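You operate a simulated robot arm through the tools that you are given. There is no shell and no other tool. Be economical: measure what you need, move in short steps, check, and stop when the job is done.

The job below is to be done with a simulated robot arm. You get a single attempt, and the scene is never put back.

Task
Put one of the fine pads from the grey table on top of the brown stained card.
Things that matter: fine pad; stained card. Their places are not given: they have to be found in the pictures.

Only the result counts: the job must be done as asked and must still hold three seconds after the hand-in. Knocking over, shifting, dropping, spilling or breaking anything else fails it.

Robot
A 7-joint arm with a two-finger parallel gripper, fixed in place. Base frame: the origin is at the foot of the arm, x ahead of it, y to its left, z up; the work surface is at about z = 0. Lengths are in mm, angles in rad, forces in N, time in s.
With the tool pointing down near the work surface it reaches from about 240 to 620 mm from the base axis. Its first joint turns from -1.152 to 1.152 rad. Payload 2.6 kg.
The tool frame sits at the grasp point between the pads (the TCP): z along the fingers, y along the line on which they close. The tips reach 30 mm beyond it. The gripper opens to 94 mm. The fingers are 28 mm wide and 10 mm thick; the gripper's body (50 by 96 mm) begins 55 mm behind the TCP.
Orientation is that of the tool frame in the base frame, as a unit quaternion [w, x, y, z]. With the fingers straight down and closing along the base's y, the tool's x points along the base's -x, its y along +y and its z along -z.

Tools
- The arm moves only by the tool send_rows. Its argument "deltas" is a list of rows, each a list of 7 numbers: the shift along the tool's x, y, z in units of 40 mm (1.0 is 40 mm), then the turn, a rotation vector about the tool's x, y, z in units of 4 degrees (1.0 is 4 degrees), then the opening, from 0 (shut) to 1 (fully open). In form: [[dx, dy, dz, rx, ry, rz, fingers], ...]. A call has 1 to 10 rows; each row shifts and turns the commanded pose from where the row before left it, along the tool's axes as they then stand. A call with a number of a shift or a turn outside -1 to 1 is refused whole. Rows are played at 5 a second. More than 50 mm and 0.15 rad between two rows, or a gripper value outside its range, and nothing of the call is played. Where a pose cannot be reached the arm comes as near as it can. A force on the tool above 40 N (or 10 N above the force at the start of the call, whichever is more), or a blocked arm, ends the call early, and 0.2 s more pass. Each finger travels about 72 mm/s and halts on what it meets, pressing with about 25 N; the grip force reading is that of the motor and also rises with nothing between the fingers. The clock runs only during rows and for 0.2 s after the last one: add rows that do not move to give the fingers time. The reply holds the time, the measured pose of the TCP, the force on the tool along the base axes, the opening and the grip force, in the units named above and with some noise, and new pictures: "show" is both (left out), scene, wrist or none.
- Cameras (640 x 400 px; columns grow to the right, rows downward): "scene" is fixed at [25.1, 427.2, 550.5]; the picture's right is [-0.81, -0.58, 0.00], its down [-0.36, 0.50, -0.79] and it looks along [0.46, -0.64, -0.61] (base axes); focal length 328 px, centre (320, 200). "wrist" rides on the gripper at [-37, 0, -58] in the tool frame; the picture's right is [0.00, -1.00, 0.00], its down [0.97, 0.00, -0.24] and it looks along [0.24, 0.00, 0.97] (tool axes); focal length 218 px, centre (320, 200).
- locate(camera, pixels): there is no depth. For up to 12 entries [column, row, z] of the newest picture of that camera ("zoom" is the newest enlarged one), the place [x, y] in the base frame at which the ray of that pixel passes the height z, good to about 2 mm, but the place of the scene camera against the robot may be out by one fixed shift of up to 12 mm in any direction. It takes no simulated time.
- zoom(camera, box): a new picture of the part [left, top, right, bottom] of that camera's present view, enlarged. It takes no simulated time.
- hand_in(): hands the job in; it is judged then, once.

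Keep the steps short. Do not move on a guess: measure, check each grasp and each placing, and mend mistakes. In all there are 60 turns and 120 pictures (those below and enlarged ones count). Leave the gripper open and the arm clear of the work at the hand-in unless told otherwise, and finish with a single line.

The tools are called after "Emit:" as name(argument=value, ...) on one line, values as JSON. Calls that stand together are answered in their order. send_rows: Moves the arm, as the interface text tells. Its arguments: {"type":"object","properties":{"deltas":{"type":"array"},"show":{"type":"string","enum":["both","scene","wrist","none"]}},"required":["deltas"]} The other tools are called the same way: locate (camera, pixels) gives the place at which the rays of pixels pass given heights; zoom (camera, box) takes an enlarged picture of a part of a camera's view; hand_in () hands the job in.

At the start:

```text
time: 0.0
tool_pos: [387.2, -46.8, 276.0]
tool_rot: [0.0, 0.001, 1.0, 0.0]
ft_force: [0.3, 0.2, -0.4]
opening: 94.0
grasp_force: 0.1
```

scene: 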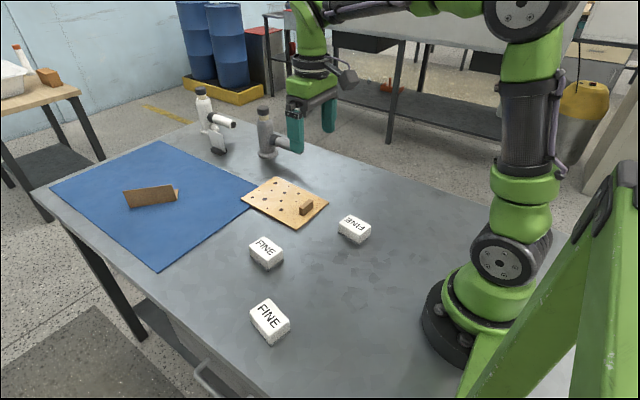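
wrist: 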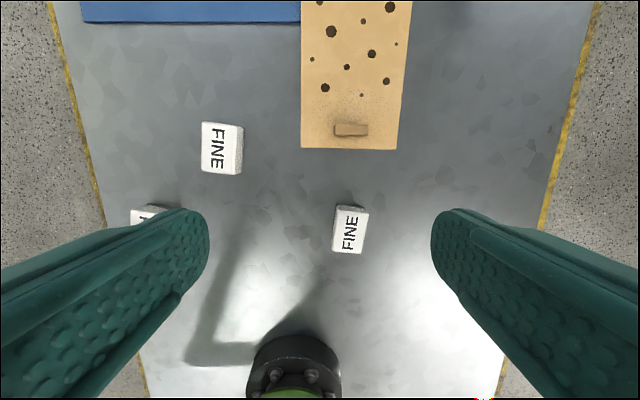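

I see three white FINE pads, a tan spotted card and a small brown upright object on the blue mat. I'll enlarge these to tell which is the stained card.

Emit:
zoom(camera="scene", box=[100, 160, 340, 310])

Emit:
zoom(camera="wrist", box=[190, 0, 430, 260])

```text
2.67 times, centred on (220, 235) of scene
```

zoom: 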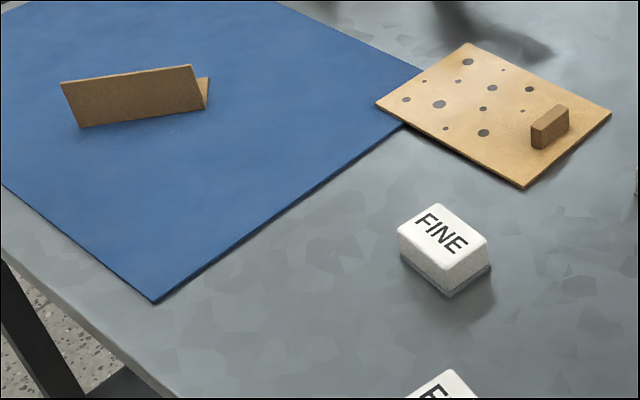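

```text
1.54 times, centred on (310, 130) of wrist
```

zoom: 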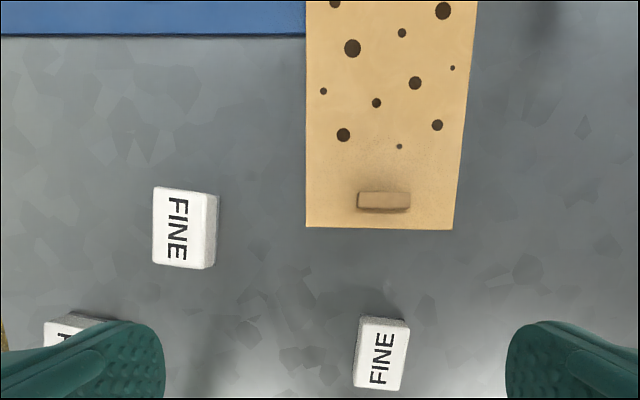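

The flat tan card looks spotted, but its spots and the folded brown card need a closer look. I'll first get positions.

Emit:
locate(camera="scene", pixels=[[151, 196, 0], [284, 203, 2], [242, 198, 2], [275, 177, 2], [328, 203, 2], [296, 229, 2], [265, 247, 22], [354, 224, 22], [268, 315, 22], [305, 206, 8]])

Emit:
locate(camera="wrist", pixels=[[301, 148, 2], [397, 150, 2], [411, 0, 2], [301, 0, 2], [351, 130, 8], [202, 122, 22], [237, 122, 22], [235, 174, 22], [201, 171, 22], [339, 205, 22], [369, 209, 22], [361, 254, 22]])

Emit:
send_rows(deltas=[[-1, 0.8, 0, 0, 0, 0, 1], [-1, 0.8, 0, 0, 0, 0, 1], [-0.5, 0, 0, 0, 0, 0, 1], [0, 0, 0, 0, 0, 0, 1], [0, 0, 0, 0, 0, 0, 1]])

```text
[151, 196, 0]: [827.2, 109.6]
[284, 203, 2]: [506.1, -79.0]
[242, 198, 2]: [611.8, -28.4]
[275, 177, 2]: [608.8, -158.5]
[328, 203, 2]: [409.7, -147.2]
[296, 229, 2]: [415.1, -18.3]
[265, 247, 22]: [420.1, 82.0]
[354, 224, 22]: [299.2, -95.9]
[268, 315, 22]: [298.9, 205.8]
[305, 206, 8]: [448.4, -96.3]
```

```text
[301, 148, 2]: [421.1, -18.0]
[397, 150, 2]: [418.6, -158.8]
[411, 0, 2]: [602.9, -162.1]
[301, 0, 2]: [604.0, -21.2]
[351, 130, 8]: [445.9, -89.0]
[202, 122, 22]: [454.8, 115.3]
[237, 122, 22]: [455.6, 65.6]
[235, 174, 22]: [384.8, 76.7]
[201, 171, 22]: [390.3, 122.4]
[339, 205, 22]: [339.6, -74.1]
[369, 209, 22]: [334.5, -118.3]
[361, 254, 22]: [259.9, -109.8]
```

```text
refused: row 1 steps farther than a row can; nothing moved
```

That step was too long (51 mm), so I'll resend shorter steps to view the cards from above.

Emit:
send_rows(deltas=[[-0.9, 0.6, 0, 0, 0, 0, 1], [-0.9, 0.6, 0, 0, 0, 0, 1], [-0.9, 0, 0, 0, 0, 0, 1], [-0.5, 0, 0, 0, 0, 0, 1], [0, 0, 0, 0, 0, 0, 1], [0, 0, 0, 0, 0, 0, 1]])

```text
time: 1.4
tool_pos: [514.0, 0.4, 275.2]
tool_rot: [0.0, 0.0, 1.0, 0.0]
ft_force: [-0.7, -0.3, -0.1]
opening: 94.1
grasp_force: 0.0
```

scene: 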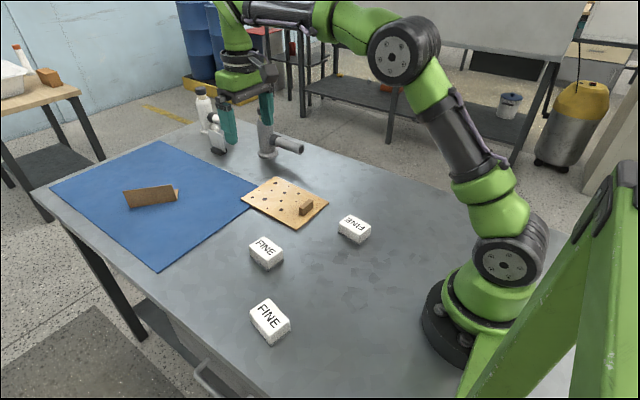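
wrist: 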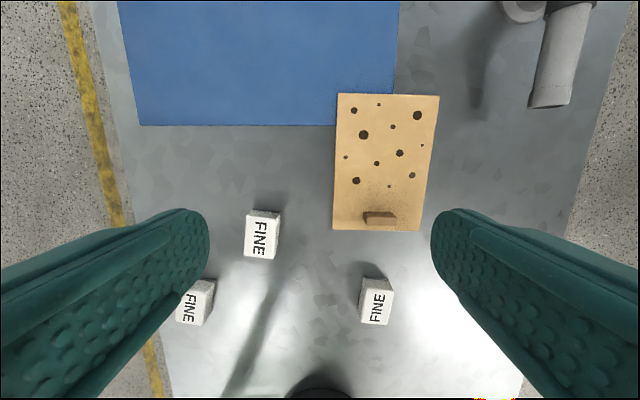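

Emit:
zoom(camera="wrist", box=[225, 80, 465, 240])

Emit:
zoom(camera="scene", box=[235, 170, 335, 235])

Emit:
zoom(camera="scene", box=[240, 205, 380, 350])

```text
2.50 times, centred on (345, 160) of wrist
```

zoom: 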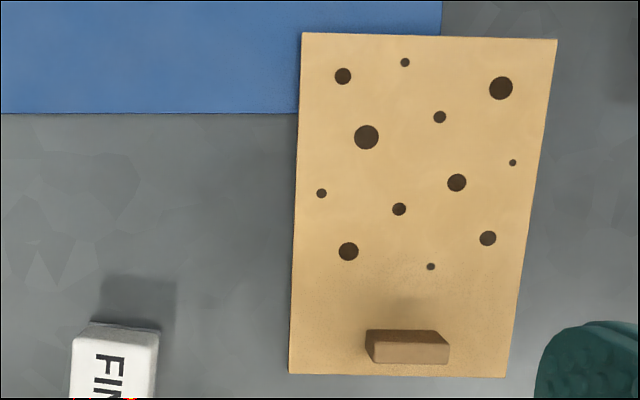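

```text
6.15 times, centred on (285, 202) of scene
```

zoom: 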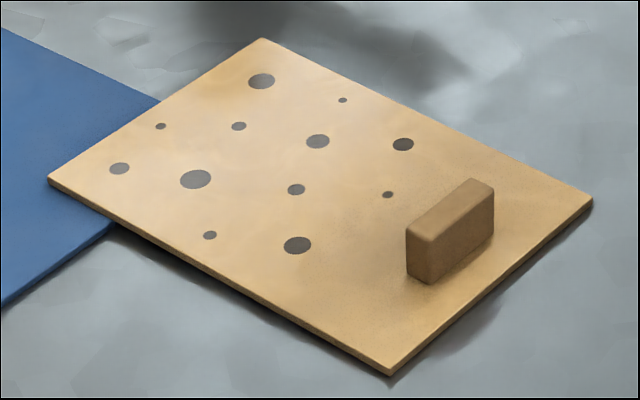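

```text
2.76 times, centred on (310, 278) of scene
```

zoom: 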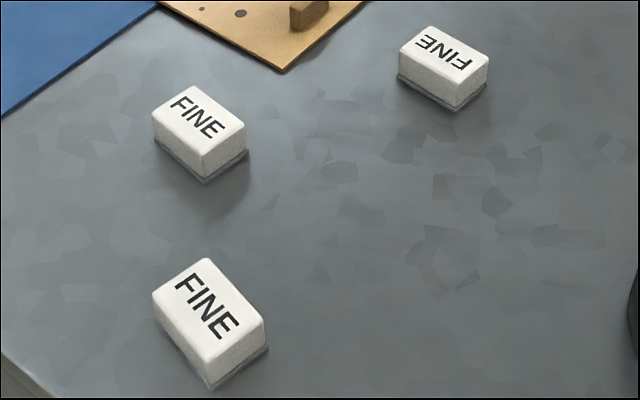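

The tent card (x≈820) is out of reach and not spotted. The flat card with brown spots is the stained card (x 420–604, y -20 to -160, small block near its near edge). I'll measure the middle pad near wrist (262,235) for size and height.

Emit:
zoom(camera="wrist", box=[222, 195, 302, 275])

```text
5.00 times, centred on (262, 235) of wrist
```

zoom: 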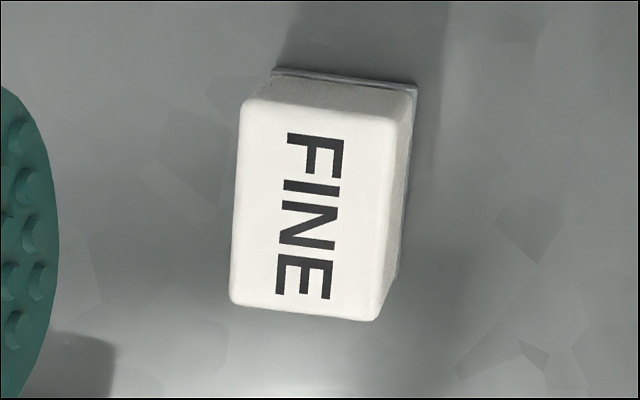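

Emit:
locate(camera="zoom", pixels=[[243, 100, 30], [395, 122, 30], [378, 320, 30], [230, 304, 30], [243, 100, 40], [395, 122, 40], [378, 320, 40], [230, 304, 40], [272, 70, 0], [417, 87, 0], [398, 278, 0]])

```text
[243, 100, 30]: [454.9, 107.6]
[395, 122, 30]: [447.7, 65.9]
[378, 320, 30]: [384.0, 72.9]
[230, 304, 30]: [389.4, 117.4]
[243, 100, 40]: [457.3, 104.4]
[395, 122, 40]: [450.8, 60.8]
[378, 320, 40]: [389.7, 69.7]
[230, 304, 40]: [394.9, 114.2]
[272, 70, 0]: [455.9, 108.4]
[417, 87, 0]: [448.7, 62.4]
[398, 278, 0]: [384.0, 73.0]
```

The pad is about 45 × 65 mm and 30 mm tall, centred near (418, 91), turned about −8° . I'll go above it, turn +2 units about tool z, and come down to about z=120 for a check.

Emit:
send_rows(deltas=[[0.8, 0.757, 0, 0, 0, 0, 1], [0.8, 0.757, 0, 0, 0, 0, 1], [0.79, 0.757, 0, 0, 0, 0, 1], [0, 0, 0, 0, 0, 1, 1], [0, 0, 0, 0, 0, 1, 1], [0, 0, 1, 0, 0, 0, 1], [0, 0, 1, 0, 0, 0, 1], [0, 0, 1, 0, 0, 0, 1], [0, 0, 0.9, 0, 0, 0, 1], [0, 0, 0, 0, 0, 0, 1]])

```text
time: 3.6
tool_pos: [418.7, 92.8, 117.1]
tool_rot: [0.0, 0.07, 0.998, 0.0]
ft_force: [0.5, -0.2, 0.4]
opening: 94.3
grasp_force: 0.1
```

scene: 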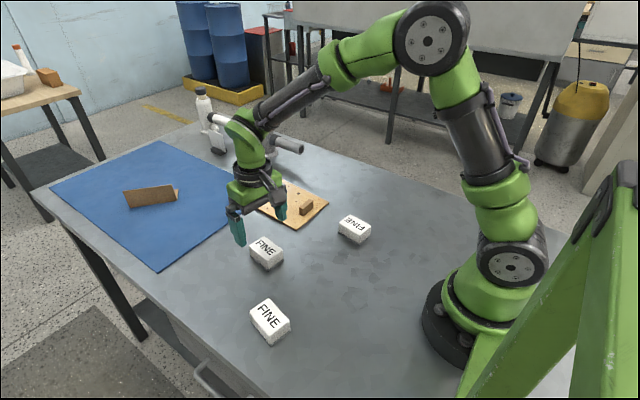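
wrist: 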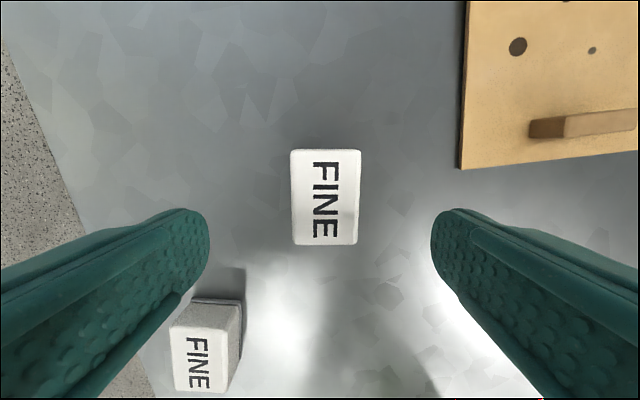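

The pad is aligned with the fingers. I'll check its centre.

Emit:
locate(camera="wrist", pixels=[[291, 150, 30], [361, 151, 30], [357, 245, 30], [294, 244, 30]])

```text
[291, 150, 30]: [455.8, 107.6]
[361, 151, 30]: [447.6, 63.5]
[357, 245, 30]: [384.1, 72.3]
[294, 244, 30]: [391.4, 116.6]
```

The centre is (419.7, 90). I'll shift −2.8 mm along y, descend to z≈38, and close.

Emit:
send_rows(deltas=[[0, -0.07, 0.7, 0, 0, 0, 1], [0, 0, 0.7, 0, 0, 0, 1], [0, 0, 0.57, 0, 0, 0, 1], [0, 0, 0, 0, 0, 0, 1], [0, 0, 0, 0, 0, 0, 0.7], [0, 0, 0, 0, 0, 0, 0.4], [0, 0, 0, 0, 0, 0, 0.35], [0, 0, 0, 0, 0, 0, 0.35], [0, 0, 0, 0, 0, 0, 0.35]])

```text
time: 5.6
tool_pos: [419.5, 89.4, 38.3]
tool_rot: [0.0, 0.07, 0.998, 0.0]
ft_force: [-0.3, -0.9, 0.3]
opening: 49.3
grasp_force: 25.3
```

scene: 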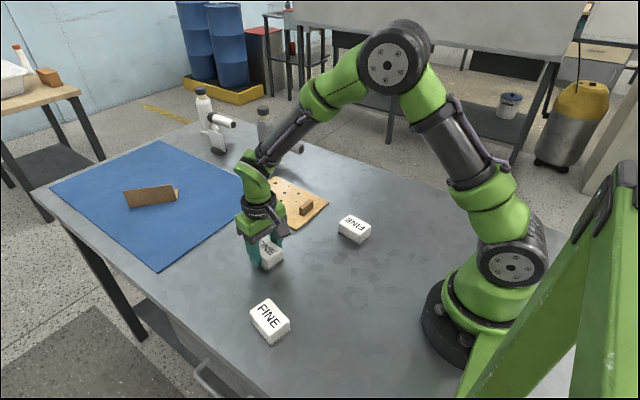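
wrist: 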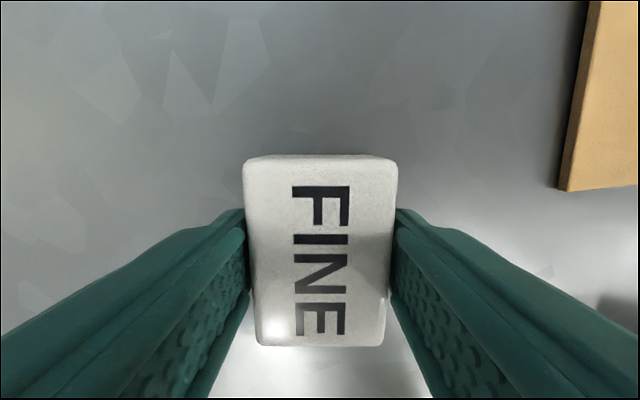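

The fingers stopped at 49.3 mm with 25 N, so the pad is held. I'll lift it about 110 mm and turn back to the square orientation.

Emit:
send_rows(deltas=[[0, 0, -0.5, 0, 0, 0, 0.3], [0, 0, -0.8, 0, 0, 0, 0.3], [0, 0, -0.8, 0, 0, 0, 0.3], [0, 0, -0.7, 0, 0, 0, 0.3], [0, 0, 0, 0, 0, -1, 0.3], [0, 0, 0, 0, 0, -1, 0.3], [0, 0, 0, 0, 0, 0, 0.3]])

```text
time: 7.2
tool_pos: [418.4, 90.1, 152.6]
tool_rot: [0.0, -0.001, 1.0, 0.0]
ft_force: [-0.2, 0.2, -0.9]
opening: 49.5
grasp_force: 25.4
```

scene: 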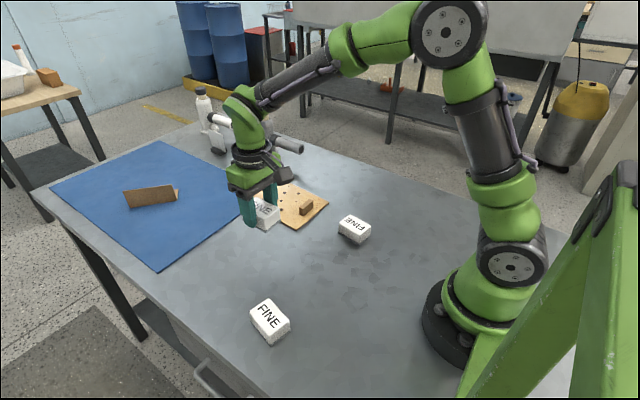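
wrist: 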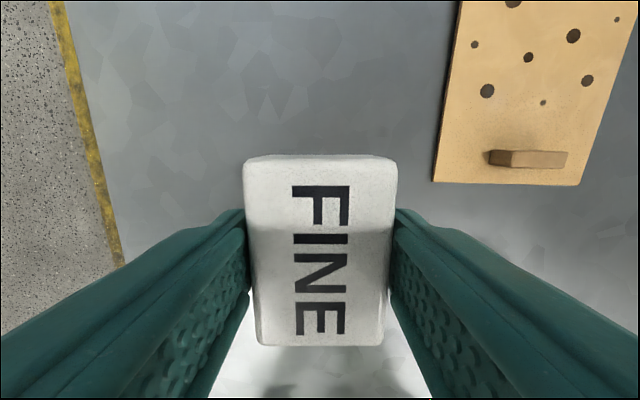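

The pad is held firmly. Next I'll carry it to about (525, −90), the middle of the card and clear of the small block, keeping the height.

Emit:
send_rows(deltas=[[-0.534, -0.9, 0, 0, 0, 0, 0.3], [-0.534, -0.9, 0, 0, 0, 0, 0.3], [-0.534, -0.9, 0, 0, 0, 0, 0.3], [-0.534, -0.9, 0, 0, 0, 0, 0.3], [-0.534, -0.9, 0, 0, 0, 0, 0.3], [0, 0, 0, 0, 0, 0, 0.3], [0, 0, 0, 0, 0, 0, 0.3]])

```text
time: 8.8
tool_pos: [527.4, -86.7, 150.9]
tool_rot: [0.0, -0.001, 1.0, 0.0]
ft_force: [0.2, 0.0, -0.8]
opening: 49.1
grasp_force: 24.8
```

scene: 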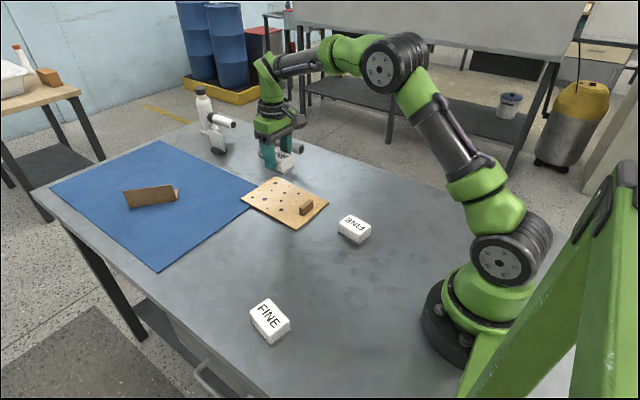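
wrist: 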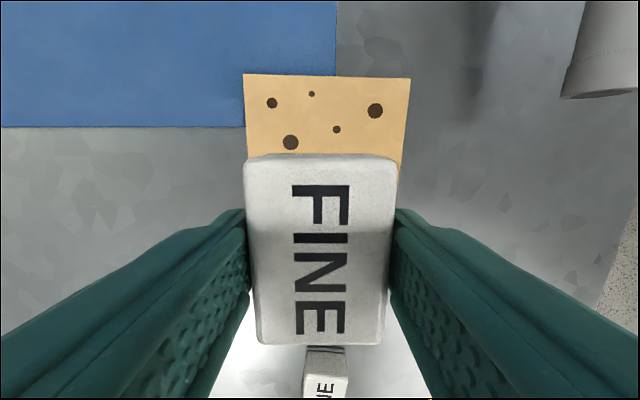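

The card lies centred below the pad. I'll lower to TCP z≈50, then look.

Emit:
locate(camera="wrist", pixels=[[245, 74, 3], [410, 78, 3]])

Emit:
send_rows(deltas=[[0, 0, 0.7, 0, 0, 0, 0.3], [0, 0, 0.7, 0, 0, 0, 0.3], [0, 0, 0.7, 0, 0, 0, 0.3], [0, 0, 0.42, 0, 0, 0, 0.3], [0, 0, 0, 0, 0, 0, 0.3], [0, 0, 0, 0, 0, 0, 0.3]])

Emit:
zoom(camera="scene", box=[220, 130, 348, 240])

```text
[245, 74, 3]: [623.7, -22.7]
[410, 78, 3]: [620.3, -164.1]
```

```text
time: 10.2
tool_pos: [524.7, -89.3, 50.9]
tool_rot: [0.001, 0.001, 1.0, 0.0]
ft_force: [-0.5, 0.1, 1.5]
opening: 46.7
grasp_force: 24.9
```

scene: 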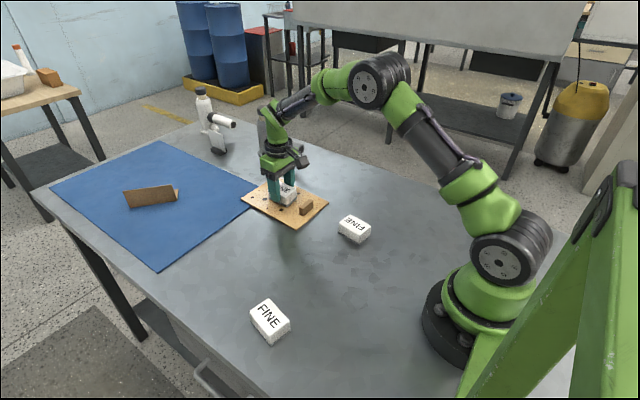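
wrist: 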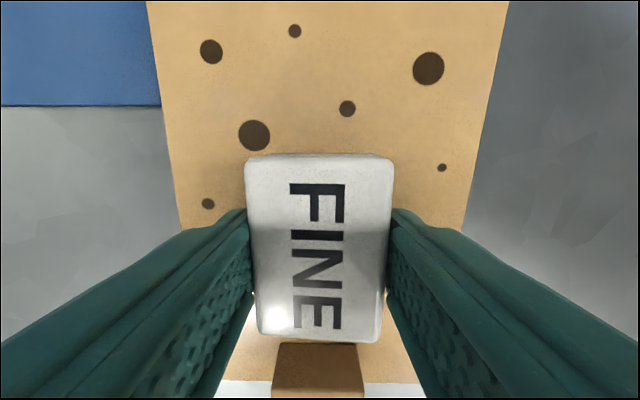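

```text
3.64 times, centred on (284, 185) of scene
```

zoom: 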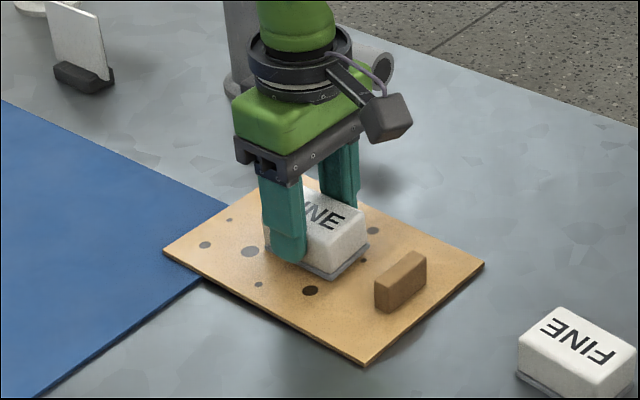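

The pad is just above the card, with a gap of about 25 mm to the brown block. I'll move 8 mm farther forward, then lower by 5 mm and read the force.

Emit:
send_rows(deltas=[[-0.2, 0, 0, 0, 0, 0, 0.3], [0, 0, 0, 0, 0, 0, 0.3], [0, 0, 0.06, 0, 0, 0, 0.3], [0, 0, 0.06, 0, 0, 0, 0.3], [0, 0, 0, 0, 0, 0, 0.3]], show="wrist")

Emit:
zoom(camera="scene", box=[250, 165, 330, 235])

```text
time: 11.4
tool_pos: [536.9, -89.6, 48.8]
tool_rot: [0.003, 0.001, 1.0, -0.002]
ft_force: [-6.9, -2.3, 28.4]
opening: 45.1
grasp_force: 24.5
```

wrist: 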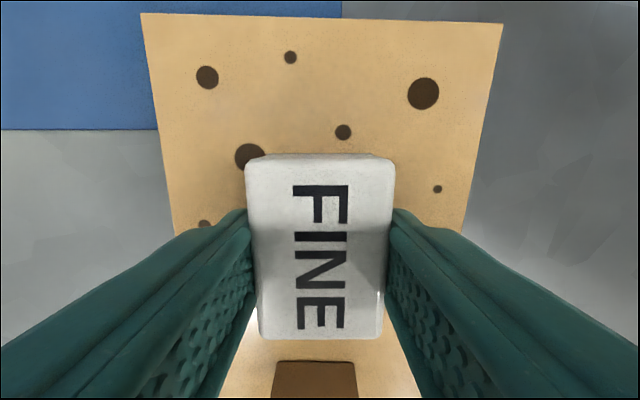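

```text
5.71 times, centred on (290, 200) of scene
```

zoom: 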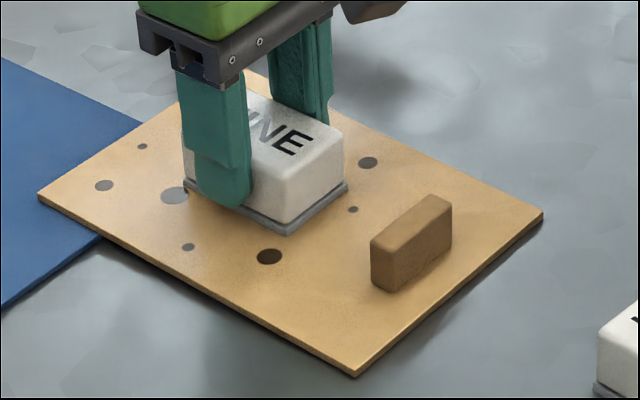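

There is contact: 28 N upward force at z≈48.8. I'll back off about 2 mm to relax the press, then open slowly.

Emit:
send_rows(deltas=[[0, 0, -0.06, 0, 0, 0, 0.3], [0, 0, -0.03, 0, 0, 0, 0.3], [0, 0, 0, 0, 0, 0, 0.3]], show="none")

```text
time: 12.2
tool_pos: [532.6, -89.5, 48.2]
tool_rot: [0.0, 0.0, 1.0, 0.0]
ft_force: [3.5, -1.7, 6.2]
opening: 45.3
grasp_force: 25.5
```

The force is down to 6 N and the pad rests on the card. I'll open the fingers gradually.

Emit:
send_rows(deltas=[[0, 0, 0, 0, 0, 0, 0.48], [0, 0, 0, 0, 0, 0, 0.55], [0, 0, 0, 0, 0, 0, 0.65], [0, 0, 0, 0, 0, 0, 0.8], [0, 0, 0, 0, 0, 0, 0.8]])

```text
time: 13.4
tool_pos: [534.0, -90.0, 50.7]
tool_rot: [0.0, 0.001, 1.0, 0.0]
ft_force: [-0.9, -0.3, 0.6]
opening: 75.6
grasp_force: 0.1
```

scene: 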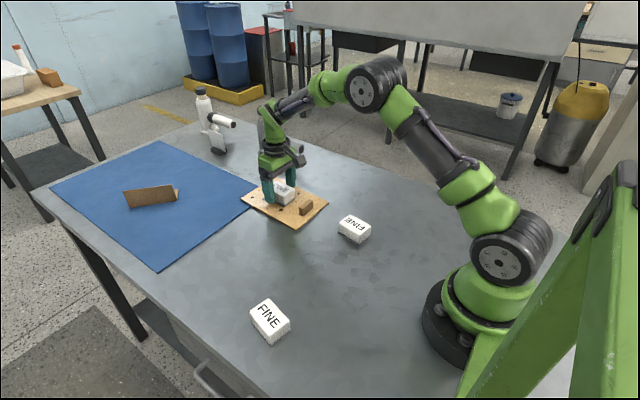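
wrist: 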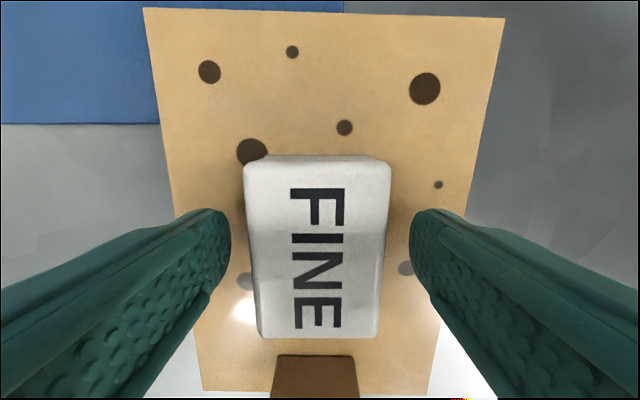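

The pad stands free on the card. I'll rise straight up, clear of it.

Emit:
send_rows(deltas=[[0, 0, -0.4, 0, 0, 0, 0.8], [0, 0, -0.9, 0, 0, 0, 0.9], [0, 0, -1, 0, 0, 0, 1], [0, 0, -1, 0, 0, 0, 1], [0, 0, -1, 0, 0, 0, 1], [0, 0, -1, 0, 0, 0, 1], [1, 0, 0, 0, 0, 0, 1], [1, 0, 0, 0, 0, 0, 1], [0, 0, 0, 0, 0, 0, 1], [0, 0, 0, 0, 0, 0, 1]])

Emit:
zoom(camera="scene", box=[235, 155, 335, 235])

```text
time: 15.6
tool_pos: [453.3, -90.4, 262.3]
tool_rot: [0.0, 0.001, 1.0, 0.001]
ft_force: [-0.1, -0.4, 0.2]
opening: 94.1
grasp_force: 0.0
```

scene: 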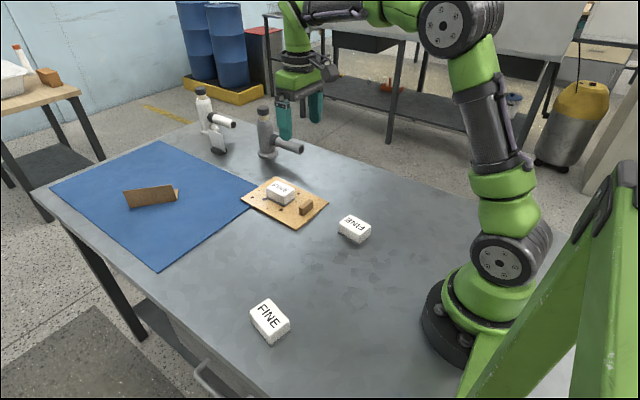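
wrist: 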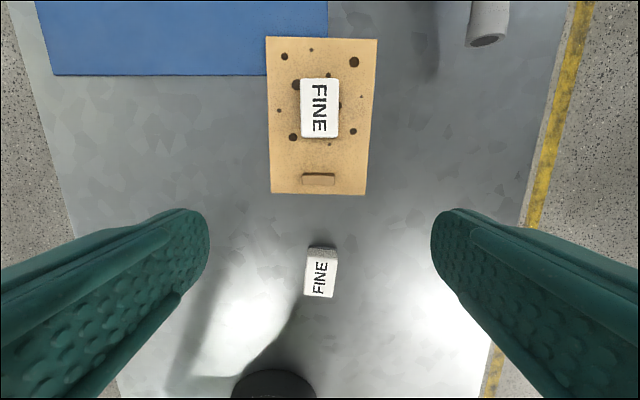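

```text
5.00 times, centred on (285, 195) of scene
```

zoom: 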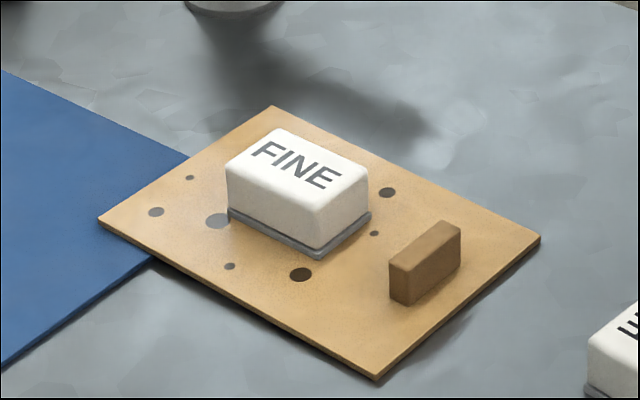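

The pad lies flat on the spotted card, the card's corners are where they were, nothing else has moved, and the gripper is open and clear. I'll hand in.

Emit:
hand_in()

```text
The job is handed in.
```

One fine pad lies flat on the brown-spotted card; the card and everything else look unmoved, and the arm is clear with the gripper open.
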